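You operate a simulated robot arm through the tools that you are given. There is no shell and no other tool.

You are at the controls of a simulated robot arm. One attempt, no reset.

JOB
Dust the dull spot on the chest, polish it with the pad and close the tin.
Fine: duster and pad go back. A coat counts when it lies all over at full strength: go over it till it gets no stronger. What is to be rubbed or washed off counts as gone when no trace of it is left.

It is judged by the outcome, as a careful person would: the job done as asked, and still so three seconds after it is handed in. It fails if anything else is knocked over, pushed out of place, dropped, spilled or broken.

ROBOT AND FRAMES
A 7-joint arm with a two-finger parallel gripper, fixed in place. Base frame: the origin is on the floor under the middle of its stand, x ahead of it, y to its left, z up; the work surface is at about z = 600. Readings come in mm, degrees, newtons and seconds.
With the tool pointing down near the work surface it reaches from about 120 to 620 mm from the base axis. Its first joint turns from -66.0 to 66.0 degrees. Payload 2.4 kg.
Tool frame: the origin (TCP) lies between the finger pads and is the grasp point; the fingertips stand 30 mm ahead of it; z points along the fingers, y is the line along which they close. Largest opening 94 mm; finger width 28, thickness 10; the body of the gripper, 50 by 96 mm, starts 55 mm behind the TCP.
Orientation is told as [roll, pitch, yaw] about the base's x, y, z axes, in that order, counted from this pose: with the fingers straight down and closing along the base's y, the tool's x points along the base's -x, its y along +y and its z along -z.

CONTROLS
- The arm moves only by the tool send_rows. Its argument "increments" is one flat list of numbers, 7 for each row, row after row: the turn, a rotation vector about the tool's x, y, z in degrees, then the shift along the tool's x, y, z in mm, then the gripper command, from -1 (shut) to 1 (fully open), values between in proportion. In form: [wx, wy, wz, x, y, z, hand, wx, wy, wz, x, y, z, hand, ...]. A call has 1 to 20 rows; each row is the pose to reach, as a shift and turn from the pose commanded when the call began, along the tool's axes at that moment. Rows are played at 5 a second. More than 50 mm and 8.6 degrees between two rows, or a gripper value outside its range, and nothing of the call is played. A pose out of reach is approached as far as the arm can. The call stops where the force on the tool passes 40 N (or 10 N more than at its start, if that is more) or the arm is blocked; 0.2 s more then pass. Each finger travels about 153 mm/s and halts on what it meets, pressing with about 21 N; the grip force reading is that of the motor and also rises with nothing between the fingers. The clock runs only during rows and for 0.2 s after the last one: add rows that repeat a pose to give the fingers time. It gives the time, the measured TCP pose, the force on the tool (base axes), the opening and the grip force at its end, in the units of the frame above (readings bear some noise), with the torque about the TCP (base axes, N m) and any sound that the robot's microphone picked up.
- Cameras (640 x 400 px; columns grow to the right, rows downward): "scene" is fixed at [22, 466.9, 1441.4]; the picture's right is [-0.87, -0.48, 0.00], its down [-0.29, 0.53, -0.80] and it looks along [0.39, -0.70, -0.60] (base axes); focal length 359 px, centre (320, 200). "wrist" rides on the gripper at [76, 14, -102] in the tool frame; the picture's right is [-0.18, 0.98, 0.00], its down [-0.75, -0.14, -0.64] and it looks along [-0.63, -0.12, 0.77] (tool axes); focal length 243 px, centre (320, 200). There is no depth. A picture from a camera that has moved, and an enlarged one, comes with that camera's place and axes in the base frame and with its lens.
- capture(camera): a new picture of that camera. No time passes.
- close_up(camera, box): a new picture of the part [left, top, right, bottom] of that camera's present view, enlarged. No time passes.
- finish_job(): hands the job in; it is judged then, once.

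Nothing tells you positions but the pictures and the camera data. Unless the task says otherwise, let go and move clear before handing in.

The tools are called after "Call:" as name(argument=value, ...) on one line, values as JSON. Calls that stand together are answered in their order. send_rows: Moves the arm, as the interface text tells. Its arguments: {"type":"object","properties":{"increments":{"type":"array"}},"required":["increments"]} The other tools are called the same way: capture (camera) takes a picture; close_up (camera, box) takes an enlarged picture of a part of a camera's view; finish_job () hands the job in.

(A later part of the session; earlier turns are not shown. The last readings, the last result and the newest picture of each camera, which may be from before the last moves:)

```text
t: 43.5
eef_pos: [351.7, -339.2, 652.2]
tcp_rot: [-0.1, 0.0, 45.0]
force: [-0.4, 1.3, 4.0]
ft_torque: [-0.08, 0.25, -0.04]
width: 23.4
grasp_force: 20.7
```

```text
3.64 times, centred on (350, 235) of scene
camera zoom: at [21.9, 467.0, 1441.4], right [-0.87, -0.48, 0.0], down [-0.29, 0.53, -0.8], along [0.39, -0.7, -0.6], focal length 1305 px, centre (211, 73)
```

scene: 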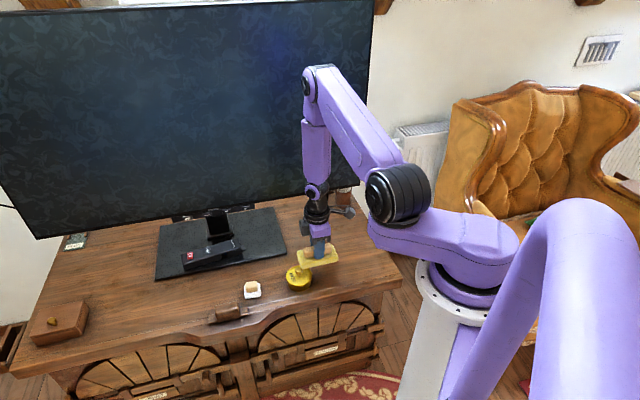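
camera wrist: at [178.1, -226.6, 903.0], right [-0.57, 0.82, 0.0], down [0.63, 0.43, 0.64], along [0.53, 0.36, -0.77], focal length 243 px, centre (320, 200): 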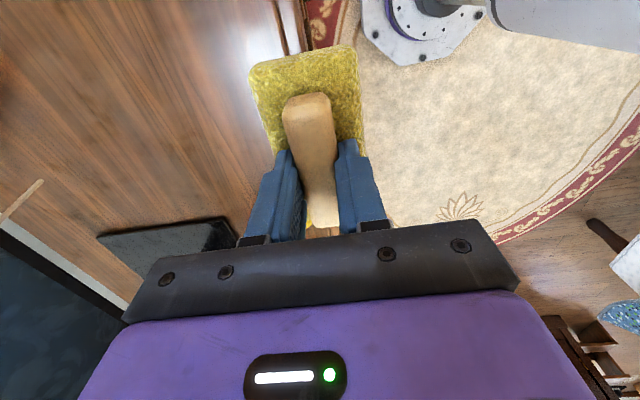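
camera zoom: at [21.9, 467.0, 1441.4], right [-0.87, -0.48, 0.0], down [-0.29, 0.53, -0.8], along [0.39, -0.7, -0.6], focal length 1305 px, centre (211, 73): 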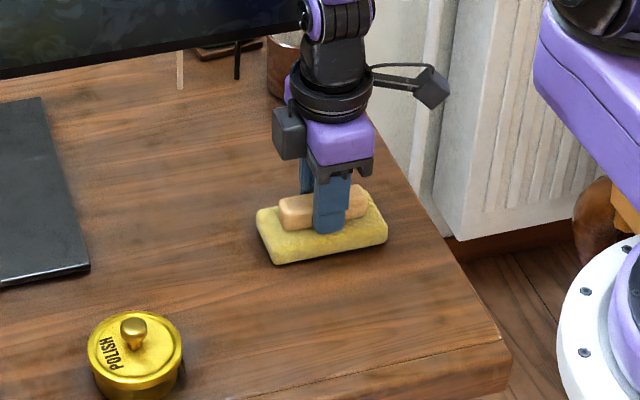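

Light contact (4 N). Stroking toward the front, then lifting, shifting left and returning to the back.

Call:
send_rows(increments=[0, 0, 0, 0, 6, 0.2, -1, 0, 0, 0, 0, 18, 0.3, -1, 0, 0, 0, 0, 30, 0.3, -1, 0, 0, 0, 0, 42, 0.3, -1, 0, 0, 0, 0, 54, 0.3, -1, 0, 0, 0, 0, 66, 0.3, -1, 0, 0, 0, 0, 78, 0.3, -1, 0, 0, 0, 0, 90, 0.3, -1, 0, 0, 0, 0, 102, 0.3, -1, 0, 0, 0, 0, 108, 0.3, -1, 0, 0, 0, 0, 108, -6, -1, 0, 0, 0, -27, 75, -6, -1, 0, 0, 0, -54, 40, -6, -1, 0, 0, 0, -54, 2, -6, -1, 0, 0, 0, -54, 0, 0.2, -1, 0, 0, 0, -54, 0, 0.2, -1])

Call:
close_up(camera="scene", box=[290, 180, 410, 290])

```text
t: 46.9
eef_pos: [388.9, -300.6, 652.4]
tcp_rot: [-0.1, 0.1, 45.0]
force: [-0.1, -0.1, -0.5]
ft_torque: [-0.01, -0.02, 0.01]
width: 23.4
grasp_force: 20.9
```

```text
3.64 times, centred on (350, 235) of scene
camera zoom: at [22.0, 466.9, 1441.4], right [-0.87, -0.48, 0.0], down [-0.29, 0.53, -0.8], along [0.39, -0.7, -0.6], focal length 1305 px, centre (211, 73)
```

zoom: 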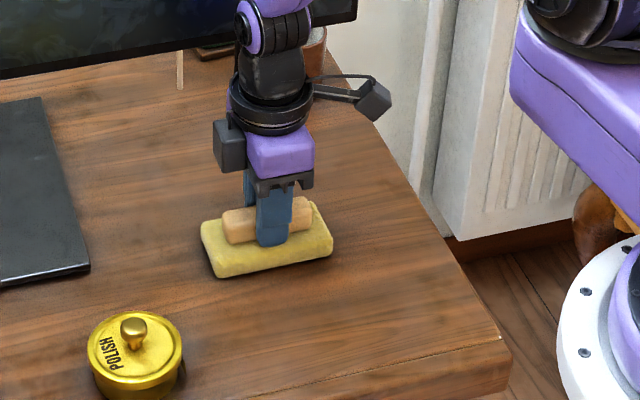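

Call:
send_rows(increments=[0, 0, 0, 0, 0, 0.4, -1, 0, 0, 0, 0, 0, 0.4, -1])

```text
t: 47.5
eef_pos: [389.4, -300.4, 652.3]
tcp_rot: [-0.1, 0.1, 45.0]
force: [-2.5, 3.0, 20.8]
ft_torque: [0.14, 0.17, 0.01]
width: 23.4
grasp_force: 21.3
```

Call:
send_rows(increments=[0, 0, 0, 0, 0, -0.2, -1, 0, 0, 0, 0, 8, -0.2, -1, 0, 0, 0, 0, 18, -0.2, -1, 0, 0, 0, 0, 30, -0.2, -1, 0, 0, 0, 0, 42, -0.2, -1, 0, 0, 0, 0, 54, -0.1, -1, 0, 0, 0, 0, 66, -0.1, -1, 0, 0, 0, 0, 78, -0.1, -1, 0, 0, 0, 0, 90, 0, -1, 0, 0, 0, 0, 102, 0, -1, 0, 0, 0, 0, 110, 0, -1, 0, 0, 0, 0, 110, -6, -1, 0, 0, 0, 0, 110, -6, -1])

Call:
close_up(camera="scene", box=[290, 180, 410, 290])

```text
t: 50.3
eef_pos: [310.8, -222.4, 656.7]
tcp_rot: [0.2, 0.0, 45.0]
force: [0.3, -0.2, -1.3]
ft_torque: [0.02, 0.03, 0.01]
width: 23.1
grasp_force: 20.8
```

```text
3.64 times, centred on (350, 235) of scene
camera zoom: at [22.0, 466.9, 1441.4], right [-0.87, -0.48, 0.0], down [-0.29, 0.53, -0.8], along [0.39, -0.7, -0.6], focal length 1305 px, centre (211, 73)
```

zoom: 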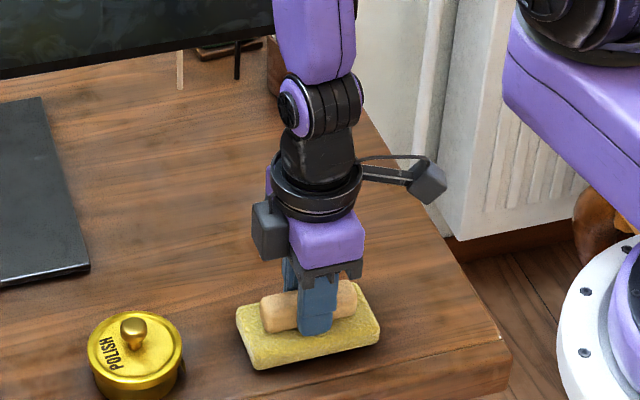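

The spot area is wiped. Now lifting and carrying the duster back to above its original place.

Call:
send_rows(increments=[0, 0, 0, 0, 0, -35, -1, 0, 0, 0, 0, 0, -70, -1, 0, 0, 0, 0, 0, -100, -1, 0, 0, 0, -33, 0, -100, -1, 0, 0, 0, -68, 1, -100, -1, 0, 0, 0, -103, 2, -100, -1, 0, 0, 0, -138, 2, -100, -1, 0, 0, 0, -173, 3, -100, -1, 0, 0, 0, -208, 3, -100, -1, 0, 0, 0, -243, 4, -100, -1, 0, 0, 0, -278, 4, -100, -1, 0, 0, 0, -313, 5, -100, -1, 0, 0, 0, -348, 5, -100, -1, 0, 0, 0, -383, 6, -100, -1, 0, 0, 0, -410, 6.4, -100, -1, 0, 0, 0, -419.3, 6.4, -100, -1, 0, 0, 0, -419.3, 6.4, -100, -1])

Call:
capture(camera="scene")

Call:
close_up(camera="scene", box=[310, 230, 390, 290])

```text
t: 53.9
eef_pos: [604.6, 77.6, 757.2]
tcp_rot: [-0.1, -0.1, 45.0]
force: [0.1, -0.5, -0.1]
ft_torque: [0.01, 0.02, -0.01]
width: 23.4
grasp_force: 20.9
```

```text
taken
```

scene: 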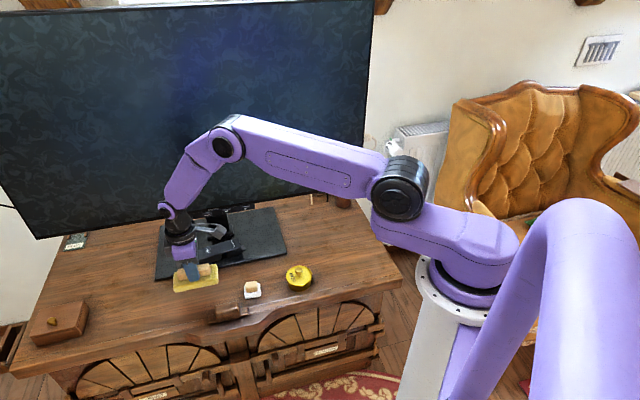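

```text
6.67 times, centred on (350, 260) of scene
camera zoom: at [22.0, 466.9, 1441.4], right [-0.87, -0.48, 0.0], down [-0.29, 0.53, -0.8], along [0.39, -0.7, -0.6], focal length 2392 px, centre (120, -200)
```

zoom: 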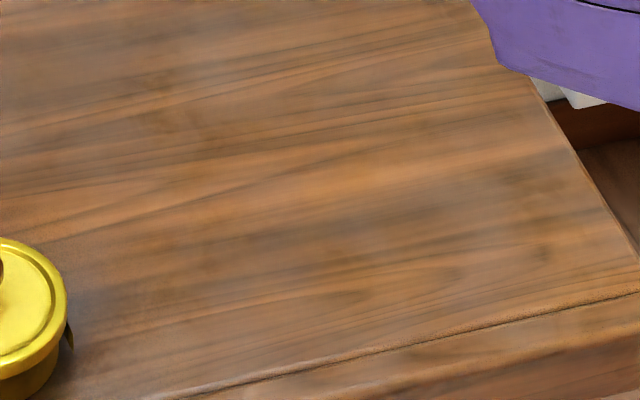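

The spot looks clear. Lowering the duster onto its original place.

Call:
send_rows(increments=[0, 0, 0, 0, 0, 35, -1, 0, 0, 0, 0, 0, 70, -1, 0, 0, 0, 0, 0, 92, -1, 0, 0, 0, 0, 0, 101, -1, 0, 0, 0, 0, 0, 104, -1, 0, 0, 0, 0, 0, 105, -1, 0, 0, 0, 0, 0, 105, -1])

Call:
close_up(camera="scene", box=[150, 240, 280, 330])

```text
t: 55.5
eef_pos: [604.0, 78.7, 652.1]
tcp_rot: [-0.2, 0.0, 45.0]
force: [-0.3, -0.5, -0.8]
ft_torque: [-0.02, 0.0, 0.0]
width: 23.2
grasp_force: 20.8
```

```text
4.44 times, centred on (215, 285) of scene
camera zoom: at [22.0, 466.9, 1441.4], right [-0.87, -0.48, 0.0], down [-0.29, 0.53, -0.8], along [0.39, -0.7, -0.6], focal length 1594 px, centre (787, -178)
```

zoom: 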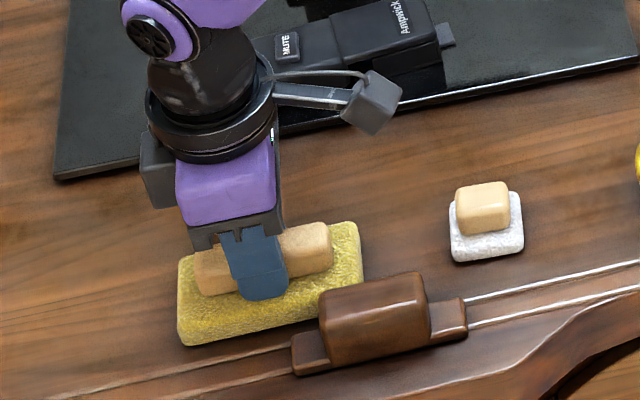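

Position matches the original. A touch lower to contact, then I'll open partially and rise.

Call:
send_rows(increments=[0, 0, 0, 0, 0, 0.4, -1, 0, 0, 0, 0, 0, 0.8, -1, 0, 0, 0, 0, 0, 0.8, -1])

```text
t: 56.3
eef_pos: [603.6, 78.5, 653.0]
tcp_rot: [-0.2, 0.0, 45.0]
force: [-2.3, -2.0, 8.1]
ft_torque: [-0.06, 0.22, -0.01]
width: 23.4
grasp_force: 20.8
```

Contact confirmed (8 N). Easing 0.3 mm, opening, then rising.

Call:
send_rows(increments=[0, 0, 0, 0, 0, -0.3, -1, 0, 0, 0, 0, 0, -0.3, -0.2, 0, 0, 0, 0, 0, -0.3, 0.1, 0, 0, 0, 0, 0, -0.3, 0.1, 0, 0, 0, 0, 0, -20, 0.1, 0, 0, 0, 0, 0, -50, 0.1, 0, 0, 0, 0, 0, -90, 0.1, 0, 0, 0, 0, 0, -130, 0.1, 0, 0, 0, 0, 0, -130, 0.1])

Call:
close_up(camera="scene", box=[170, 270, 280, 335])

Call:
capture(camera="wrist")

```text
t: 58.3
eef_pos: [602.9, 79.7, 782.0]
tcp_rot: [-0.1, 0.0, 44.9]
force: [0.3, -0.2, 0.1]
ft_torque: [-0.01, 0.02, 0.01]
width: 51.6
grasp_force: 0.1
```

```text
5.82 times, centred on (225, 302) of scene
camera zoom: at [22.0, 466.9, 1441.4], right [-0.87, -0.48, 0.0], down [-0.29, 0.53, -0.8], along [0.39, -0.7, -0.6], focal length 2087 px, centre (873, -396)
```

zoom: 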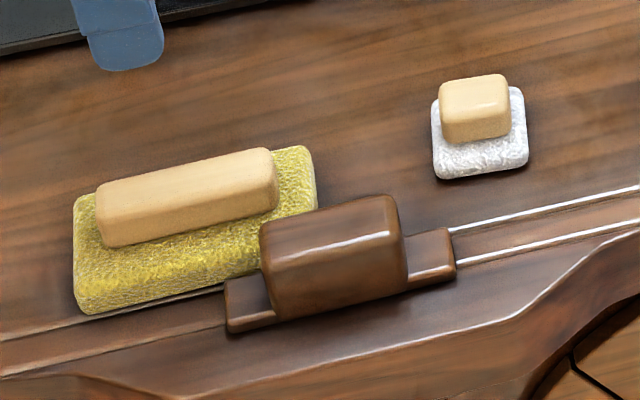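

```text
taken
camera wrist: at [538.8, 36.4, 885.0], right [-0.57, 0.82, 0.0], down [0.63, 0.43, 0.64], along [0.53, 0.36, -0.77], focal length 243 px, centre (320, 200)
```

wrist: 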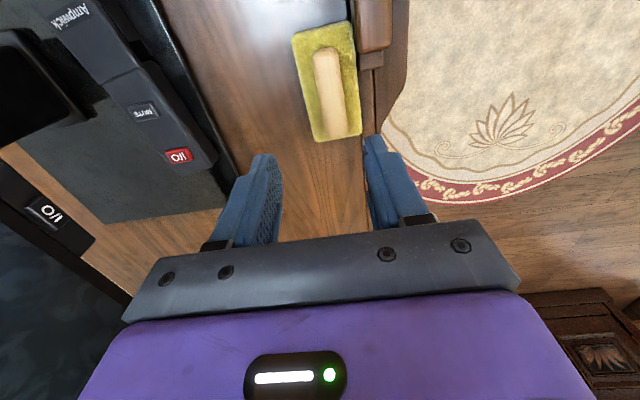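

Opening dragged the duster about 13 mm toward the front (the tips were touching its base). I'll re-grasp it a little higher on the handle and set it back properly.

Call:
send_rows(increments=[0, 0, 0, 0, 6, 30, 0.15, 0, 0, 0, 0, 13, 60, 0.15, 0, 0, 0, 0, 13, 90, 0.15, 0, 0, 0, 0, 13, 110, 0.15, 0, 0, 0, 0, 13, 125, 0.15, 0, 0, 0, 0, 13, 125, 0.15])

Call:
capture(camera="wrist")

Call:
close_up(camera="scene", box=[170, 270, 280, 335])

```text
t: 59.7
eef_pos: [595.6, 87.9, 657.5]
tcp_rot: [-0.1, 0.0, 45.0]
force: [0.2, 0.3, 0.3]
ft_torque: [0.03, -0.02, 0.02]
width: 53.8
grasp_force: 0.1
```

```text
taken
camera wrist: at [531.2, 45.1, 759.7], right [-0.57, 0.82, 0.0], down [0.63, 0.43, 0.64], along [0.53, 0.36, -0.77], focal length 243 px, centre (320, 200)
```

wrist: 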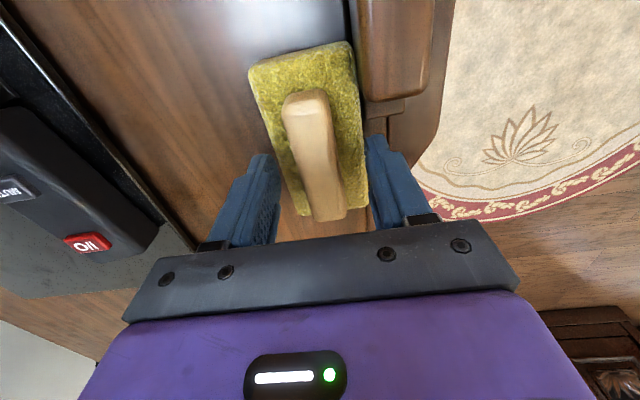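

```text
5.82 times, centred on (225, 302) of scene
camera zoom: at [22.0, 466.9, 1441.4], right [-0.87, -0.48, 0.0], down [-0.29, 0.53, -0.8], along [0.39, -0.7, -0.6], focal length 2087 px, centre (873, -396)
```

zoom: 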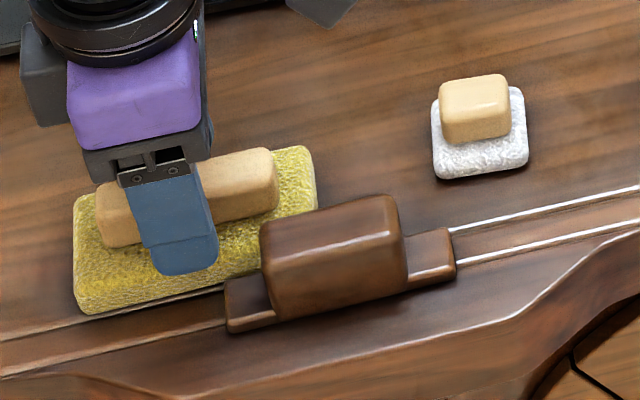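

Centered again. Closing, lifting 4 mm, shifting back 13 mm.

Call:
send_rows(increments=[0, 0, 0, 0, 0, 0, -0.3, 0, 0, 0, 0, 0, 0, -1, 0, 0, 0, 0, 0, 0, -1, 0, 0, 0, 0, 0, 0, -1, 0, 0, 0, 0, 0, -2, -1, 0, 0, 0, 0, 0, -5, -1, 0, 0, 0, 0, -6, -5, -1, 0, 0, 0, 0, -13, -5, -1, 0, 0, 0, 0, -13, -5, -1])

Call:
close_up(camera="scene", box=[170, 270, 280, 335])

```text
t: 61.7
eef_pos: [603.3, 77.3, 661.2]
tcp_rot: [0.0, 0.1, 45.1]
force: [0.2, -0.3, -0.5]
ft_torque: [-0.04, 0.0, 0.01]
width: 23.3
grasp_force: 21.1
```

```text
5.82 times, centred on (225, 302) of scene
camera zoom: at [22.0, 466.9, 1441.4], right [-0.87, -0.48, 0.0], down [-0.29, 0.53, -0.8], along [0.39, -0.7, -0.6], focal length 2087 px, centre (873, -396)
```

zoom: 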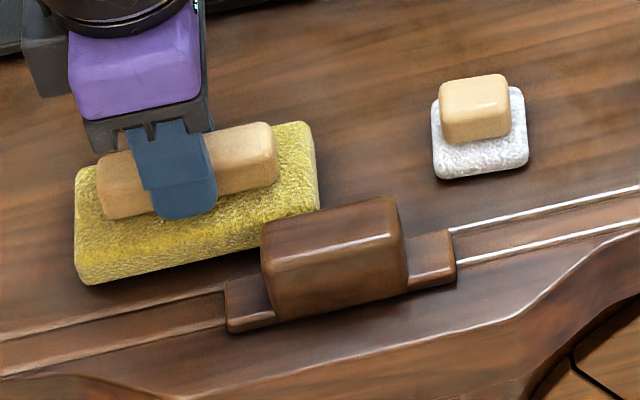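

Lines up with the original place. Lowering 5 mm and releasing.

Call:
send_rows(increments=[0, 0, 0, 0, 0, 2, -1, 0, 0, 0, 0, 0, 4, -1, 0, 0, 0, 0, 0, 5, -1, 0, 0, 0, 0, 0, 5, -1])

```text
t: 62.7
eef_pos: [604.1, 78.6, 657.9]
tcp_rot: [-0.2, 0.0, 44.9]
force: [-3.0, -0.7, 8.7]
ft_torque: [-0.04, 0.24, 0.04]
width: 23.5
grasp_force: 20.9
```

Call:
send_rows(increments=[0, 0, 0, 0, 0, -0.2, -0.5, 0, 0, 0, 0, 0, -0.2, -0.4, 0, 0, 0, 0, 0, -0.2, -0.2, 0, 0, 0, 0, 0, -0.2, 0.1, 0, 0, 0, 0, 0, -0.2, 0.1, 0, 0, 0, 0, 0, -20, 0.1, 0, 0, 0, 0, 0, -50, 0.1, 0, 0, 0, 0, 0, -90, 0.1, 0, 0, 0, 0, 0, -120, 0.1, 0, 0, 0, 0, 0, -120, 0.1])

Call:
close_up(camera="scene", box=[170, 270, 280, 335])

```text
t: 64.9
eef_pos: [603.1, 77.1, 778.6]
tcp_rot: [-0.2, 0.0, 45.0]
force: [0.2, 0.9, 0.2]
ft_torque: [0.02, 0.01, -0.01]
width: 51.6
grasp_force: 0.1
```

```text
5.82 times, centred on (225, 302) of scene
camera zoom: at [22.0, 466.9, 1441.4], right [-0.87, -0.48, 0.0], down [-0.29, 0.53, -0.8], along [0.39, -0.7, -0.6], focal length 2087 px, centre (873, -396)
```

zoom: 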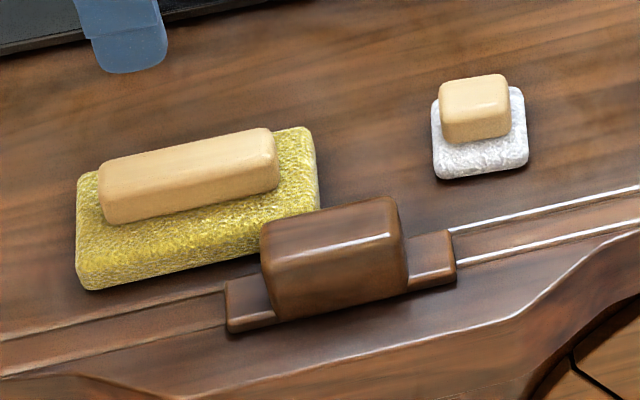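

The duster is back exactly in place. Next I'll move over the tin to inspect its lid and knob (and that small dark thing on its side).

Call:
send_rows(increments=[0, 0, 0, 30, 0, -5, 0.1, 0, 0, 0, 65, 0, -5, 0.1, 0, 0, 0, 100, 0, -5, 0.1, 0, 0, 0, 135, -1, -5, 0.1, 0, 0, 0, 170, -2, -5, 0.1, 0, 0, 0, 205, -3, -5, 0.1, 0, 0, 0, 240, -3, -5, 0.1, 0, 0, 0, 273.5, -3.2, -5, 0.1, 0, 0, 0, 273.5, -3.2, -5, 0.1])

Call:
capture(camera="wrist")

Call:
close_up(camera="wrist", box=[220, 0, 440, 137])

Call:
close_up(camera="scene", box=[270, 250, 330, 300])

```text
t: 66.9
eef_pos: [412.2, -117.2, 781.0]
tcp_rot: [-0.1, 0.0, 45.1]
force: [0.4, -0.5, 0.2]
ft_torque: [0.02, -0.04, 0.01]
width: 51.9
grasp_force: 0.0
```

```text
taken
camera wrist: at [348.4, -160.9, 883.1], right [-0.57, 0.82, 0.0], down [0.63, 0.43, 0.64], along [0.53, 0.36, -0.77], focal length 243 px, centre (320, 200)
```

wrist: 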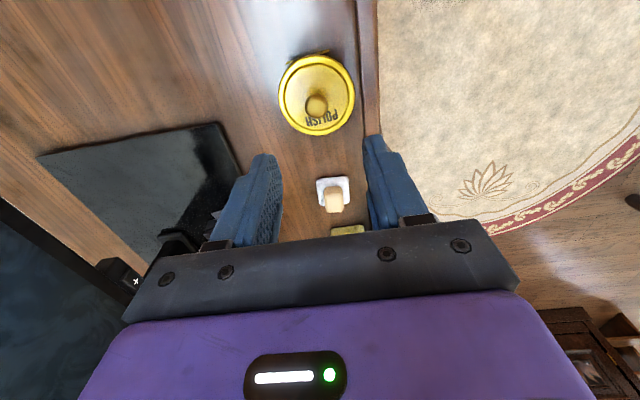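

```text
2.91 times, centred on (330, 68) of wrist
camera zoom: at [348.4, -160.9, 883.1], right [-0.57, 0.82, 0.0], down [0.63, 0.43, 0.64], along [0.53, 0.36, -0.77], focal length 706 px, centre (291, 582)
```

zoom: 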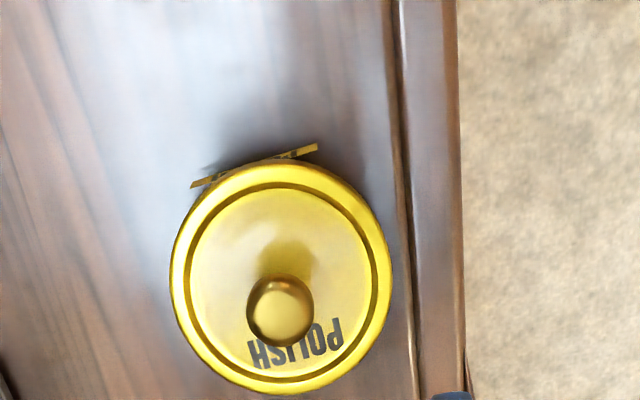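

```text
8.00 times, centred on (300, 275) of scene
camera zoom: at [22.0, 466.9, 1441.4], right [-0.87, -0.48, 0.0], down [-0.29, 0.53, -0.8], along [0.39, -0.7, -0.6], focal length 2870 px, centre (480, -400)
```

zoom: 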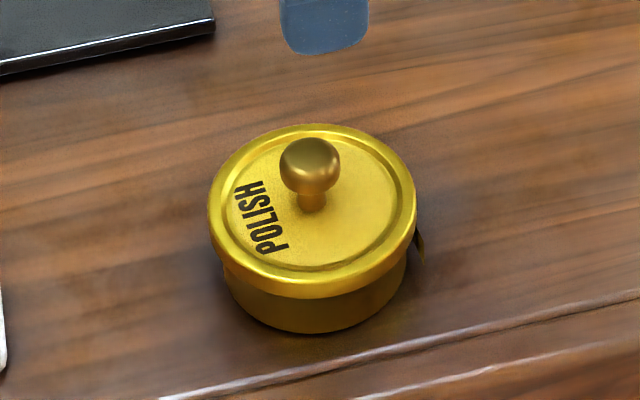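

The lid is loose with a ball knob centered near (415, -119) at z≈654; lid top is ≈632. I'll descend partway with the fingers about 45 mm open and check alignment.

Call:
send_rows(increments=[0, 0, 0, -0.5, -2, 20, -0.05, 0, 0, 0, -1, -5, 40, -0.05, 0, 0, 0, -1, -5, 65, -0.05, 0, 0, 0, -1, -5, 82, -0.05, 0, 0, 0, -1, -5, 82, -0.05])

Call:
capture(camera="wrist")

Call:
close_up(camera="scene", box=[265, 235, 345, 300])

```text
t: 68.1
eef_pos: [416.5, -120.0, 697.7]
tcp_rot: [-0.1, 0.0, 45.0]
force: [-0.4, -0.3, 0.6]
ft_torque: [-0.02, 0.0, -0.01]
width: 44.7
grasp_force: 0.0
```

```text
taken
camera wrist: at [353.1, -163.1, 800.9], right [-0.57, 0.82, 0.0], down [0.63, 0.43, 0.64], along [0.53, 0.36, -0.77], focal length 243 px, centre (320, 200)
```

wrist: 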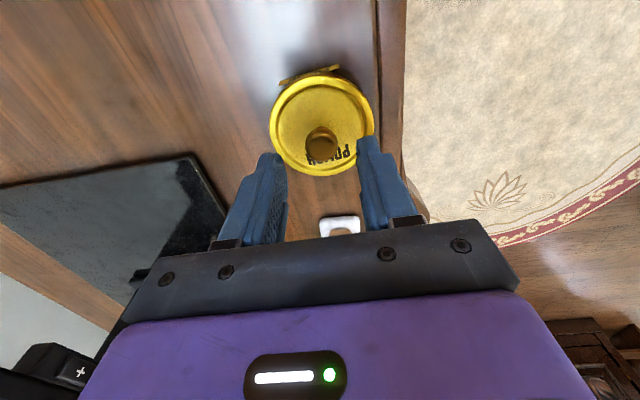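

```text
6.15 times, centred on (305, 268) of scene
camera zoom: at [22.0, 466.9, 1441.4], right [-0.87, -0.48, 0.0], down [-0.29, 0.53, -0.8], along [0.39, -0.7, -0.6], focal length 2208 px, centre (412, -215)
```

zoom: 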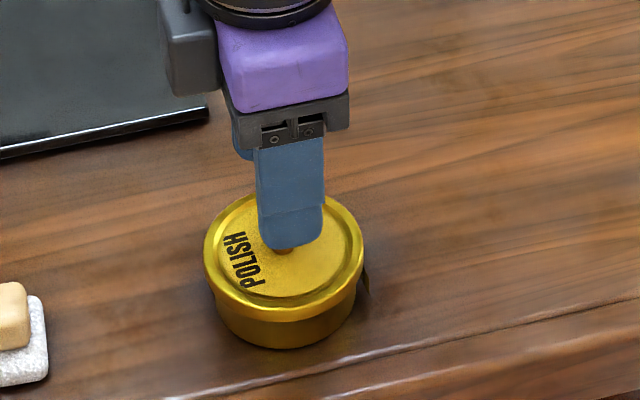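

Knob is centered between the fingers. Descending until the tips are just above the lid and closing on the knob.

Call:
send_rows(increments=[0, 0, 0, 0, 0, 12, -0.05, 0, 0, 0, 0, 0, 24, -0.05, 0, 0, 0, 0, 0, 30, -0.05, 0, 0, 0, 0, 0, 33, -0.05, 0, 0, 0, 0, 0, 33, -0.05])

Call:
capture(camera="wrist")

Call:
close_up(camera="scene", box=[265, 235, 345, 300])

```text
t: 69.3
eef_pos: [418.3, -119.6, 665.4]
tcp_rot: [-0.2, 0.1, 44.9]
force: [-1.1, 0.8, 0.1]
ft_torque: [0.02, -0.02, 0.02]
width: 44.7
grasp_force: 0.1
```

```text
taken
camera wrist: at [352.6, -162.9, 768.1], right [-0.57, 0.82, 0.0], down [0.63, 0.43, 0.64], along [0.53, 0.36, -0.77], focal length 243 px, centre (320, 200)
```

wrist: 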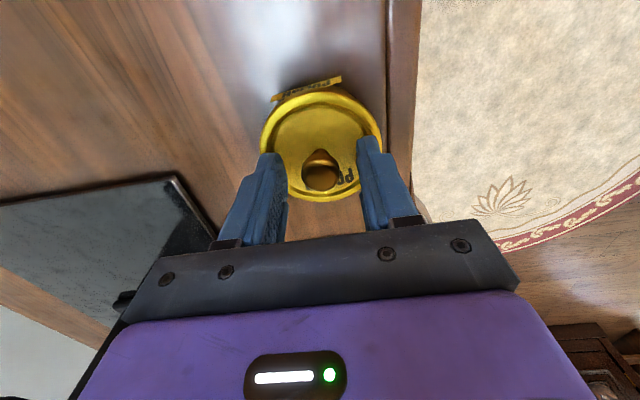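

```text
6.15 times, centred on (305, 268) of scene
camera zoom: at [22.0, 466.9, 1441.4], right [-0.87, -0.48, 0.0], down [-0.29, 0.53, -0.8], along [0.39, -0.7, -0.6], focal length 2208 px, centre (412, -215)
```

zoom: 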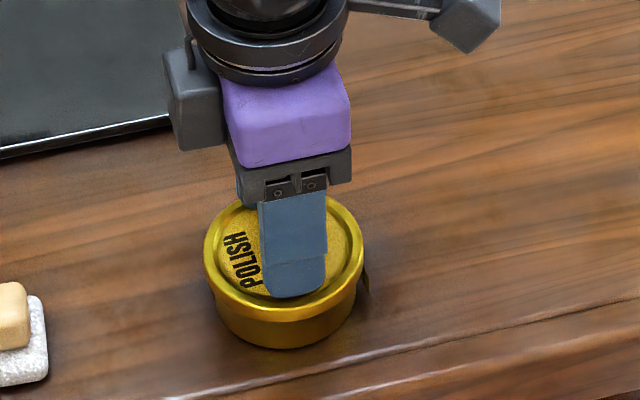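

Call:
send_rows(increments=[0, 0, 0, 0, 0, 0, -0.4, 0, 0, 0, 0, 0, 0, -1, 0, 0, 0, 0, 0, 0, -1, 0, 0, 0, 0, 0, 0, -1])

Call:
close_up(camera="scene", box=[265, 235, 345, 300])

Call:
capture(camera="wrist")

```text
t: 70.3
eef_pos: [417.4, -119.3, 665.8]
tcp_rot: [-0.1, 0.0, 44.9]
force: [-0.1, 0.1, 0.2]
ft_torque: [0.0, -0.02, -0.03]
width: 20.1
grasp_force: 21.2
heard: snap
```

```text
6.15 times, centred on (305, 268) of scene
camera zoom: at [22.0, 466.9, 1441.4], right [-0.87, -0.48, 0.0], down [-0.29, 0.53, -0.8], along [0.39, -0.7, -0.6], focal length 2208 px, centre (412, -215)
```

zoom: 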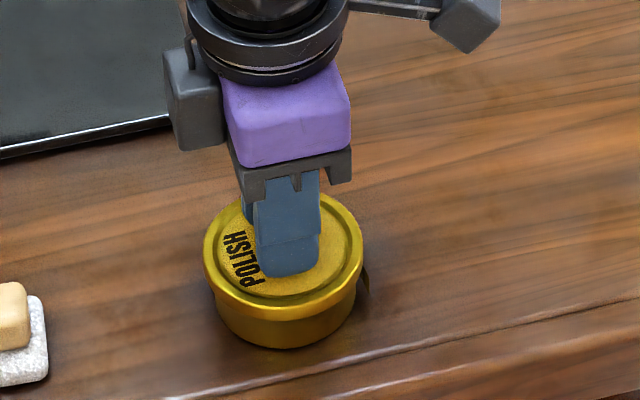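

```text
taken
camera wrist: at [352.6, -162.9, 768.2], right [-0.57, 0.82, 0.0], down [0.63, 0.43, 0.64], along [0.53, 0.36, -0.77], focal length 243 px, centre (320, 200)
```

wrist: 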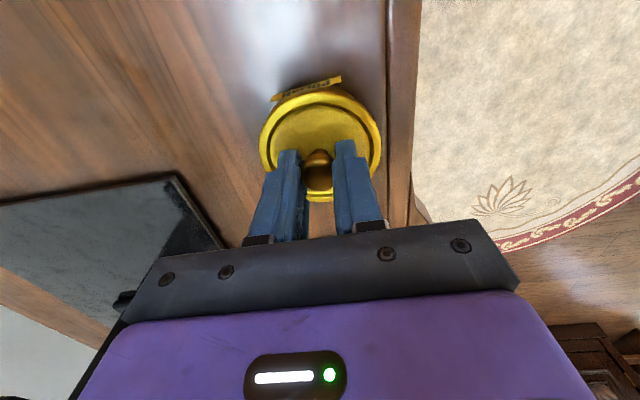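

I heard a snap as the fingers closed on the knob. Let me look closely at the tin and that tag before lifting.

Call:
close_up(camera="wrist", box=[240, 60, 400, 160])

Call:
close_up(camera="scene", box=[280, 260, 325, 295])

```text
4.00 times, centred on (320, 110) of wrist
camera zoom: at [352.6, -162.9, 768.2], right [-0.57, 0.82, 0.0], down [0.63, 0.43, 0.64], along [0.53, 0.36, -0.77], focal length 970 px, centre (320, 560)
```

zoom: 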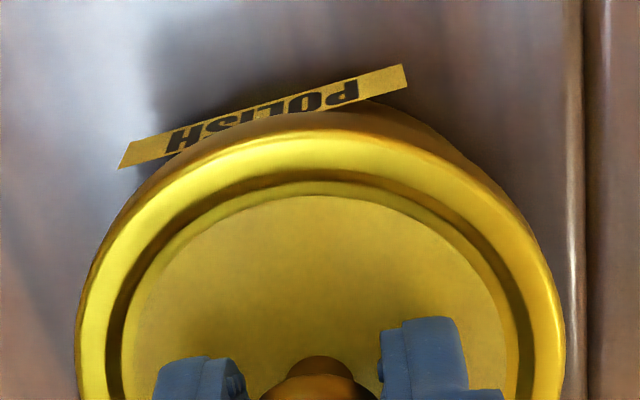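

```text
11.43 times, centred on (302, 278) of scene
camera zoom: at [22.0, 466.9, 1441.4], right [-0.87, -0.48, 0.0], down [-0.29, 0.53, -0.8], along [0.39, -0.7, -0.6], focal length 4100 px, centre (520, -686)
```

zoom: 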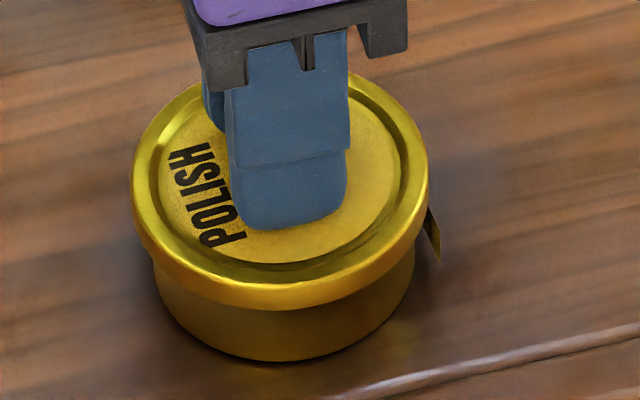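

It's only a label plate fixed to the tin. Lifting the lid slowly and watching the force.

Call:
send_rows(increments=[0, 0, 0, 0, 0, -1, -1, 0, 0, 0, 0, 0, -2, -1, 0, 0, 0, 0, 0, -4, -1, 0, 0, 0, 0, 0, -6, -1, 0, 0, 0, 0, 0, -6, -1])

Call:
close_up(camera="scene", box=[280, 260, 325, 295])

Call:
capture(camera="wrist")

```text
t: 71.5
eef_pos: [417.1, -120.5, 671.7]
tcp_rot: [-0.2, -0.1, 45.1]
force: [0.2, 0.9, -0.6]
ft_torque: [0.0, 0.04, -0.04]
width: 20.2
grasp_force: 21.1
```

```text
11.43 times, centred on (302, 278) of scene
camera zoom: at [22.0, 466.9, 1441.4], right [-0.87, -0.48, 0.0], down [-0.29, 0.53, -0.8], along [0.39, -0.7, -0.6], focal length 4100 px, centre (520, -686)
```

zoom: 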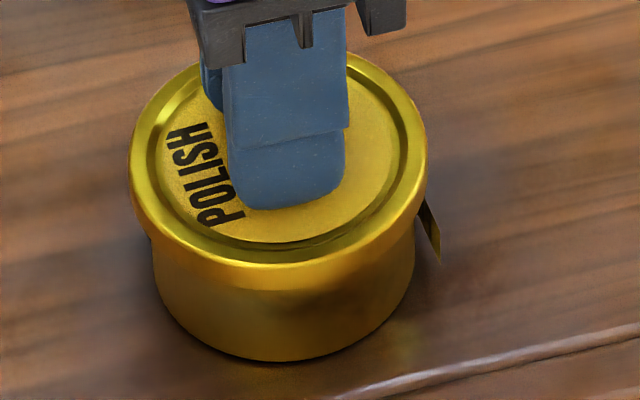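

```text
taken
camera wrist: at [353.1, -163.4, 775.2], right [-0.57, 0.82, 0.0], down [0.63, 0.43, 0.64], along [0.53, 0.36, -0.77], focal length 243 px, centre (320, 200)
```

wrist: 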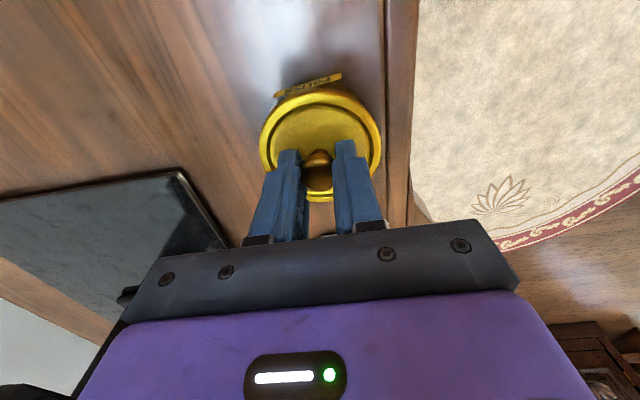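

The lid came off cleanly while the tin stayed put. Raising and carrying it to the free area behind (between tin row and TV stand plate).

Call:
send_rows(increments=[0, 0, 0, 0, 0, -20, -1, 0, 0, 0, 0, 0, -45, -1, 0, 0, 0, -20, -18, -45, -1, 0, 0, 0, -40, -36, -45, -1, 0, 0, 0, -60, -54, -45, -1, 0, 0, 0, -76, -70, -45, -1, 0, 0, 0, -76, -70, -45, -1])

Call:
capture(camera="scene")

Call:
close_up(camera="scene", box=[230, 220, 350, 300])

Call:
capture(camera="wrist")

```text
t: 73.1
eef_pos: [520.4, -115.4, 718.9]
tcp_rot: [-0.1, 0.0, 45.1]
force: [-0.2, -0.1, -0.8]
ft_torque: [-0.01, -0.02, 0.0]
width: 20.1
grasp_force: 21.4
```

```text
taken
```

scene: 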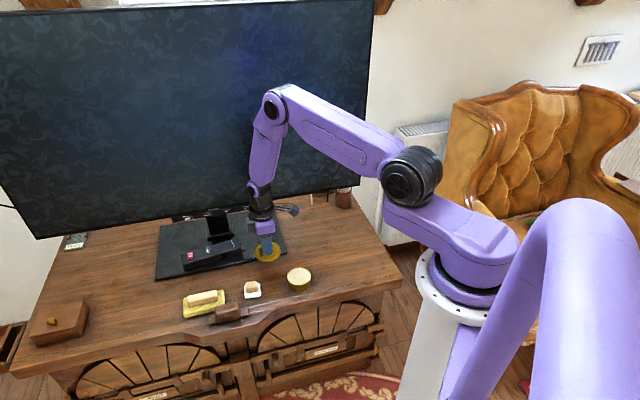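

```text
5.00 times, centred on (290, 260) of scene
camera zoom: at [22.0, 466.9, 1441.4], right [-0.87, -0.48, 0.0], down [-0.29, 0.53, -0.8], along [0.39, -0.7, -0.6], focal length 1794 px, centre (470, -100)
```

zoom: 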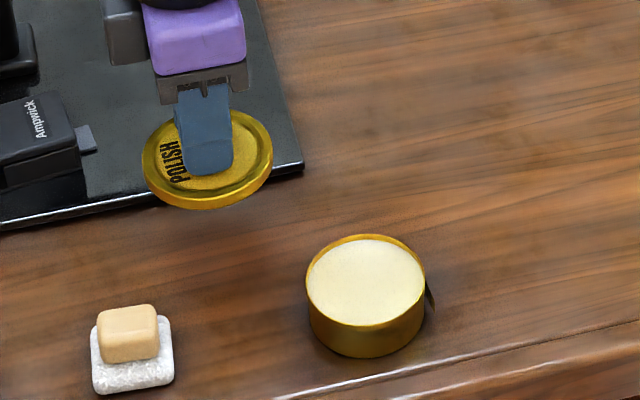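

```text
taken
camera wrist: at [456.7, -159.4, 821.2], right [-0.57, 0.82, 0.0], down [0.63, 0.43, 0.64], along [0.53, 0.36, -0.77], focal length 243 px, centre (320, 200)
```

wrist: 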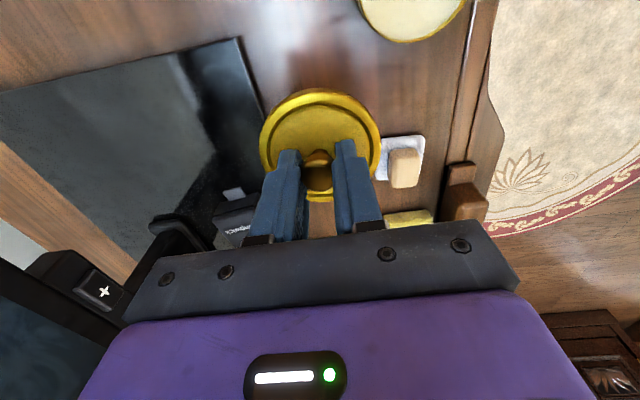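

The tin is open and full of cream. Lowering the lid onto bare wood in front of the TV plate.

Call:
send_rows(increments=[0, 0, 0, 0, 0, 25, -1, 0, 0, 0, 0, 0, 48, -1, 0, 0, 0, 0, 0, 58, -1, 0, 0, 0, 0, 0, 64, -1, 0, 0, 0, 0, 0, 68, -1, 0, 0, 0, 0, 0, 68, -1])

Call:
close_up(camera="scene", box=[230, 220, 350, 300])

Call:
capture(camera="wrist")

```text
t: 74.5
eef_pos: [520.9, -116.2, 650.1]
tcp_rot: [-0.1, 0.1, 44.9]
force: [-0.6, 1.2, 0.4]
ft_torque: [0.01, 0.02, 0.01]
width: 20.3
grasp_force: 21.6
```

```text
5.00 times, centred on (290, 260) of scene
camera zoom: at [22.0, 466.9, 1441.4], right [-0.87, -0.48, 0.0], down [-0.29, 0.53, -0.8], along [0.39, -0.7, -0.6], focal length 1794 px, centre (470, -100)
```

zoom: 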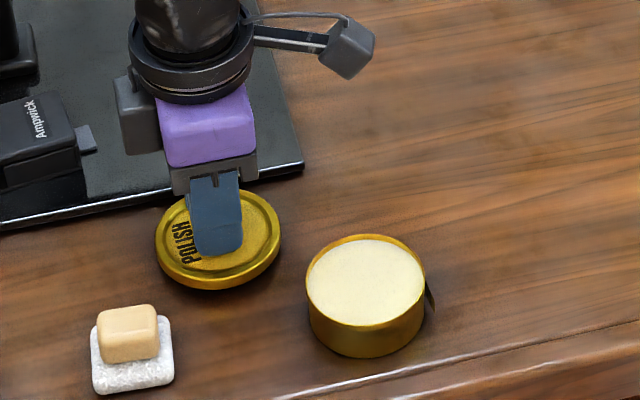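

```text
taken
camera wrist: at [456.6, -159.5, 752.3], right [-0.57, 0.82, 0.0], down [0.63, 0.43, 0.64], along [0.53, 0.36, -0.77], focal length 243 px, centre (320, 200)
```

wrist: 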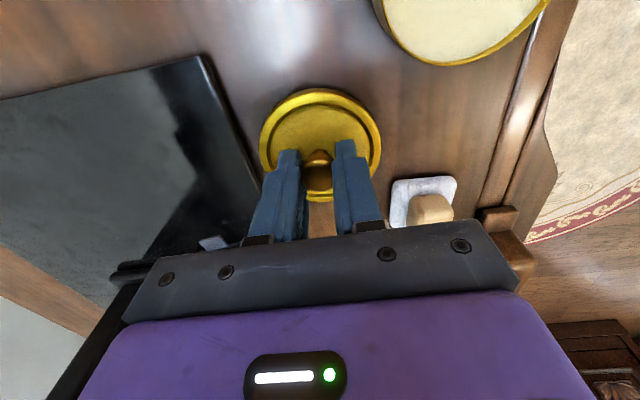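

Call:
send_rows(increments=[0, 0, 0, 0, 0, 1, -1, 0, 0, 0, 0, 0, 2, -1, 0, 0, 0, 0, 0, 3, -1, 0, 0, 0, 0, 0, 3, -1])

```text
t: 75.5
eef_pos: [519.2, -116.9, 647.6]
tcp_rot: [-0.1, 0.0, 45.0]
force: [-1.3, -0.7, -0.2]
ft_torque: [-0.04, 0.02, -0.02]
width: 20.4
grasp_force: 21.2
```

Call:
send_rows(increments=[0, 0, 0, 0, 0, 0.7, -1, 0, 0, 0, 0, 0, 1.4, -1, 0, 0, 0, 0, 0, 2, -1, 0, 0, 0, 0, 0, 2, -1])

Call:
close_up(camera="scene", box=[250, 240, 300, 280])

```text
t: 76.5
eef_pos: [520.5, -116.6, 643.2]
tcp_rot: [0.0, 0.0, 45.0]
force: [0.2, -0.5, 0.6]
ft_torque: [0.0, -0.01, -0.01]
width: 20.1
grasp_force: 21.3
```

```text
10.00 times, centred on (275, 260) of scene
camera zoom: at [22.0, 466.9, 1441.4], right [-0.87, -0.48, 0.0], down [-0.29, 0.53, -0.8], along [0.39, -0.7, -0.6], focal length 3588 px, centre (770, -400)
```

zoom: 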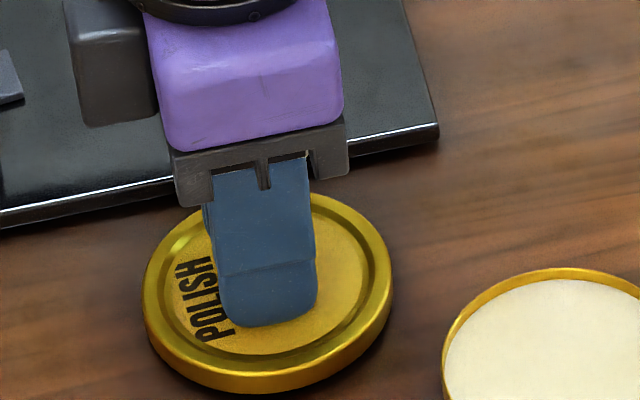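

Call:
send_rows(increments=[0, 0, 0, 0, 0, 0.7, -1, 0, 0, 0, 0, 0, 1.4, -1, 0, 0, 0, 0, 0, 2, -1, 0, 0, 0, 0, 0, 2, -1])

```text
t: 77.5
eef_pos: [519.3, -115.7, 641.4]
tcp_rot: [-0.2, 0.1, 45.1]
force: [-0.2, -0.1, -0.2]
ft_torque: [0.0, 0.0, -0.02]
width: 20.5
grasp_force: 21.6
```

Call:
send_rows(increments=[0, 0, 0, 0, 0, 0.5, -1, 0, 0, 0, 0, 0, 1.0, -1, 0, 0, 0, 0, 0, 1.5, -1, 0, 0, 0, 0, 0, 1.5, -1])

Call:
close_up(camera="scene", box=[250, 240, 300, 280])

```text
t: 78.5
eef_pos: [520.3, -115.4, 639.5]
tcp_rot: [-0.1, 0.0, 45.1]
force: [-0.3, 0.6, 0.4]
ft_torque: [0.01, -0.02, -0.01]
width: 20.3
grasp_force: 20.9
```

```text
10.00 times, centred on (275, 260) of scene
camera zoom: at [22.0, 466.9, 1441.4], right [-0.87, -0.48, 0.0], down [-0.29, 0.53, -0.8], along [0.39, -0.7, -0.6], focal length 3588 px, centre (770, -400)
```

zoom: 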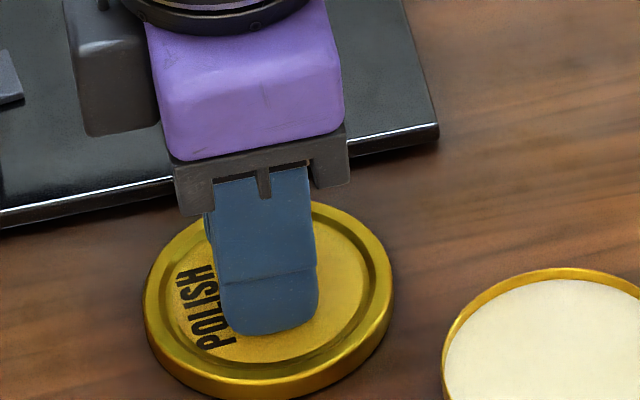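

Call:
send_rows(increments=[0, 0, 0, 0, 0, 0.5, -1, 0, 0, 0, 0, 0, 1.0, -1, 0, 0, 0, 0, 0, 1.5, -1, 0, 0, 0, 0, 0, 1.5, -1])

```text
t: 79.5
eef_pos: [519.9, -115.7, 640.0]
tcp_rot: [-0.1, 0.1, 45.0]
force: [-5.0, 1.6, 16.7]
ft_torque: [0.02, 0.08, -0.05]
width: 20.3
grasp_force: 21.5
```

The lid rests on the wood. Easing off, opening and rising.

Call:
send_rows(increments=[0, 0, 0, 0, 0, -0.4, -1, 0, 0, 0, 0, 0, -0.4, -0.5, 0, 0, 0, 0, 0, -0.4, -0.3, 0, 0, 0, 0, 0, -0.4, -0.05, 0, 0, 0, 0, 0, -0.4, -0.05, 0, 0, 0, 0, 0, -25, -0.05, 0, 0, 0, 0, 0, -60, -0.05, 0, 0, 0, 0, 0, -100, -0.05, 0, 0, 0, 0, 0, -130, -0.05, 0, 0, 0, 0, 0, -130, -0.05])

Call:
capture(camera="wrist")

Call:
close_up(camera="scene", box=[230, 220, 350, 300])

```text
t: 81.7
eef_pos: [520.5, -114.2, 768.6]
tcp_rot: [-0.1, 0.0, 45.0]
force: [0.5, 0.1, -0.2]
ft_torque: [0.01, 0.01, -0.02]
width: 44.5
grasp_force: 0.0
```

```text
taken
camera wrist: at [455.6, -159.1, 872.3], right [-0.57, 0.82, 0.0], down [0.63, 0.43, 0.64], along [0.53, 0.36, -0.77], focal length 243 px, centre (320, 200)
```

wrist: 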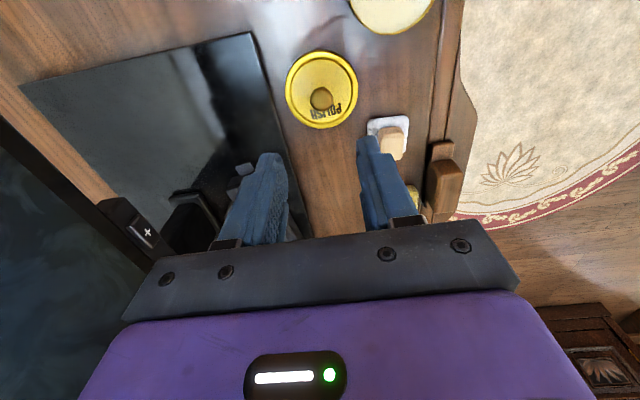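

```text
5.00 times, centred on (290, 260) of scene
camera zoom: at [22.0, 466.9, 1441.4], right [-0.87, -0.48, 0.0], down [-0.29, 0.53, -0.8], along [0.39, -0.7, -0.6], focal length 1794 px, centre (470, -100)
```

zoom: 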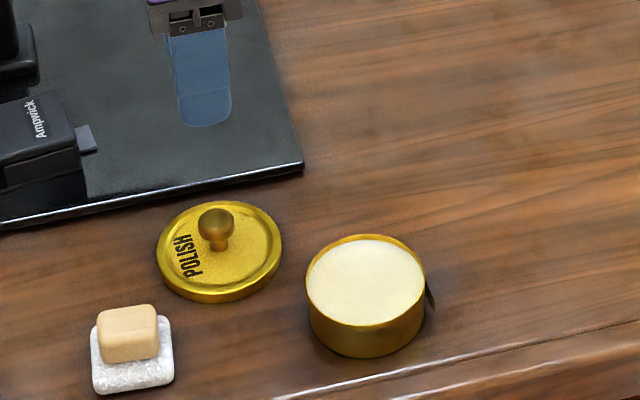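

The lid lies flat and safe. Now moving over the white pad to look at its handle.

Call:
send_rows(increments=[0, 0, 0, -15, 17, 8, 0.1, 0, 0, 0, -30, 34, 16, 0.1, 0, 0, 0, -45, 50, 24, 0.1, 0, 0, 0, -61, 67, 30, 0.1, 0, 0, 0, -61, 67, 30, 0.1])

Call:
close_up(camera="wrist", box=[240, 40, 420, 240])

Call:
close_up(camera="scene", box=[225, 265, 285, 310])

```text
t: 82.9
eef_pos: [516.6, -26.2, 740.2]
tcp_rot: [-0.1, 0.0, 45.0]
force: [-1.0, -0.4, -0.8]
ft_torque: [-0.02, -0.01, -0.01]
width: 51.7
grasp_force: 0.0
```

```text
2.00 times, centred on (330, 140) of wrist
camera zoom: at [452.9, -68.3, 843.0], right [-0.57, 0.82, 0.0], down [0.63, 0.43, 0.64], along [0.53, 0.36, -0.77], focal length 485 px, centre (300, 320)
```

zoom: 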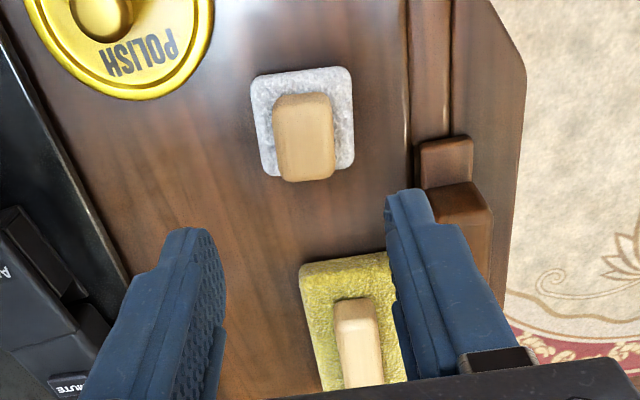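

```text
8.89 times, centred on (255, 288) of scene
camera zoom: at [21.9, 466.9, 1441.4], right [-0.87, -0.48, 0.0], down [-0.29, 0.53, -0.8], along [0.39, -0.7, -0.6], focal length 3189 px, centre (898, -578)
```

zoom: 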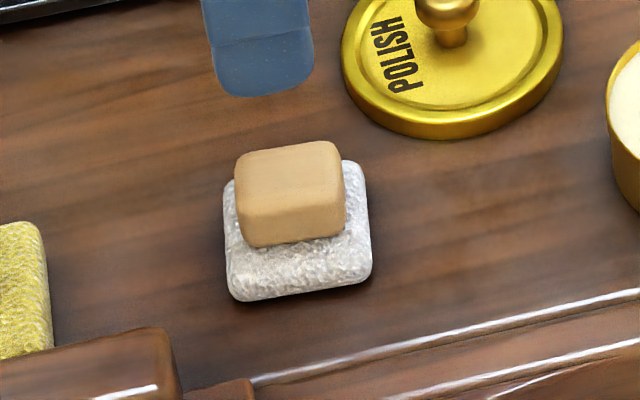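

The pad's handle is about 33 × 22 mm, top at z≈636, base top ≈613. I'll align and descend around it.

Call:
send_rows(increments=[0, 0, 0, 1.6, 2.8, 20, 0, 0, 0, 0, 1.6, 2.8, 45, 0, 0, 0, 0, 1.6, 2.8, 65, 0, 0, 0, 0, 1.6, 2.8, 80, 0, 0, 0, 0, 1.6, 2.8, 90, 0, 0, 0, 0, 1.6, 2.8, 93, 0, 0, 0, 0, 1.6, 2.8, 93, 0])

Call:
capture(camera="wrist")

Call:
close_up(camera="scene", box=[225, 265, 285, 310])

```text
t: 84.5
eef_pos: [512.3, -23.3, 646.2]
tcp_rot: [0.0, 0.0, 45.0]
force: [0.0, -0.4, 1.0]
ft_torque: [0.01, 0.01, -0.01]
width: 47.2
grasp_force: 0.0
```

```text
taken
camera wrist: at [448.5, -67.4, 749.0], right [-0.57, 0.82, 0.0], down [0.63, 0.43, 0.64], along [0.53, 0.36, -0.77], focal length 243 px, centre (320, 200)
```

wrist: 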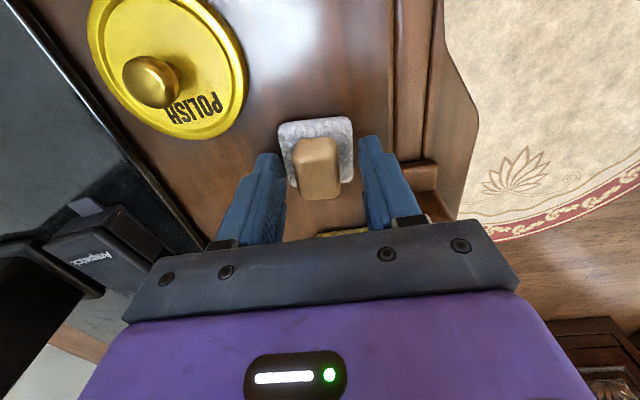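

```text
8.89 times, centred on (255, 288) of scene
camera zoom: at [22.0, 466.9, 1441.4], right [-0.87, -0.48, 0.0], down [-0.29, 0.53, -0.8], along [0.39, -0.7, -0.6], focal length 3189 px, centre (898, -578)
```

zoom: 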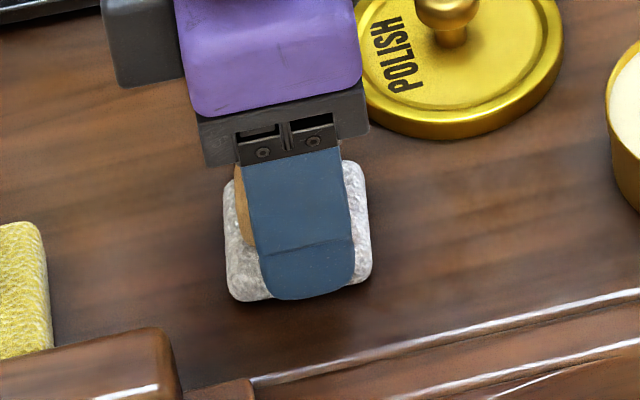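

Good straddle; a small 2 mm correction then closing.

Call:
send_rows(increments=[0, 0, 0, -2, -1.2, 0, 0, 0, 0, 0, -2, -1.2, 0, -0.3, 0, 0, 0, -2, -1.2, 0, -1, 0, 0, 0, -2, -1.2, 0, -1, 0, 0, 0, -2, -1.2, 0, -1])

Call:
capture(camera="wrist")

Call:
close_up(camera="scene", box=[225, 265, 285, 310])

```text
t: 85.7
eef_pos: [515.2, -24.3, 646.8]
tcp_rot: [-0.2, 0.0, 45.0]
force: [1.0, 0.5, 1.1]
ft_torque: [0.06, 0.01, -0.03]
width: 25.0
grasp_force: 20.8
```

```text
taken
camera wrist: at [451.1, -66.9, 748.9], right [-0.57, 0.82, 0.0], down [0.63, 0.43, 0.64], along [0.53, 0.36, -0.77], focal length 243 px, centre (320, 200)
```

wrist: 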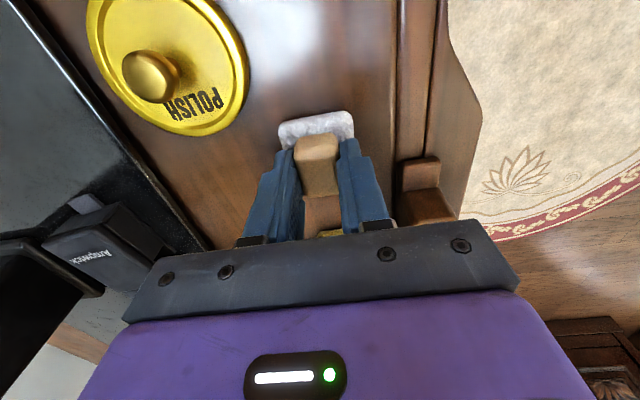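

```text
8.89 times, centred on (255, 288) of scene
camera zoom: at [21.9, 466.9, 1441.4], right [-0.87, -0.48, 0.0], down [-0.29, 0.53, -0.8], along [0.39, -0.7, -0.6], focal length 3189 px, centre (898, -578)
```

zoom: 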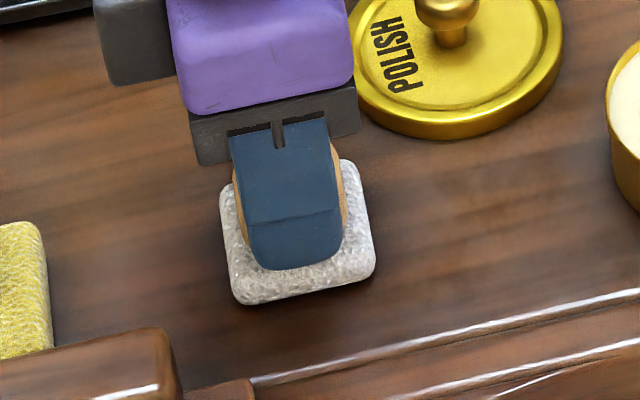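

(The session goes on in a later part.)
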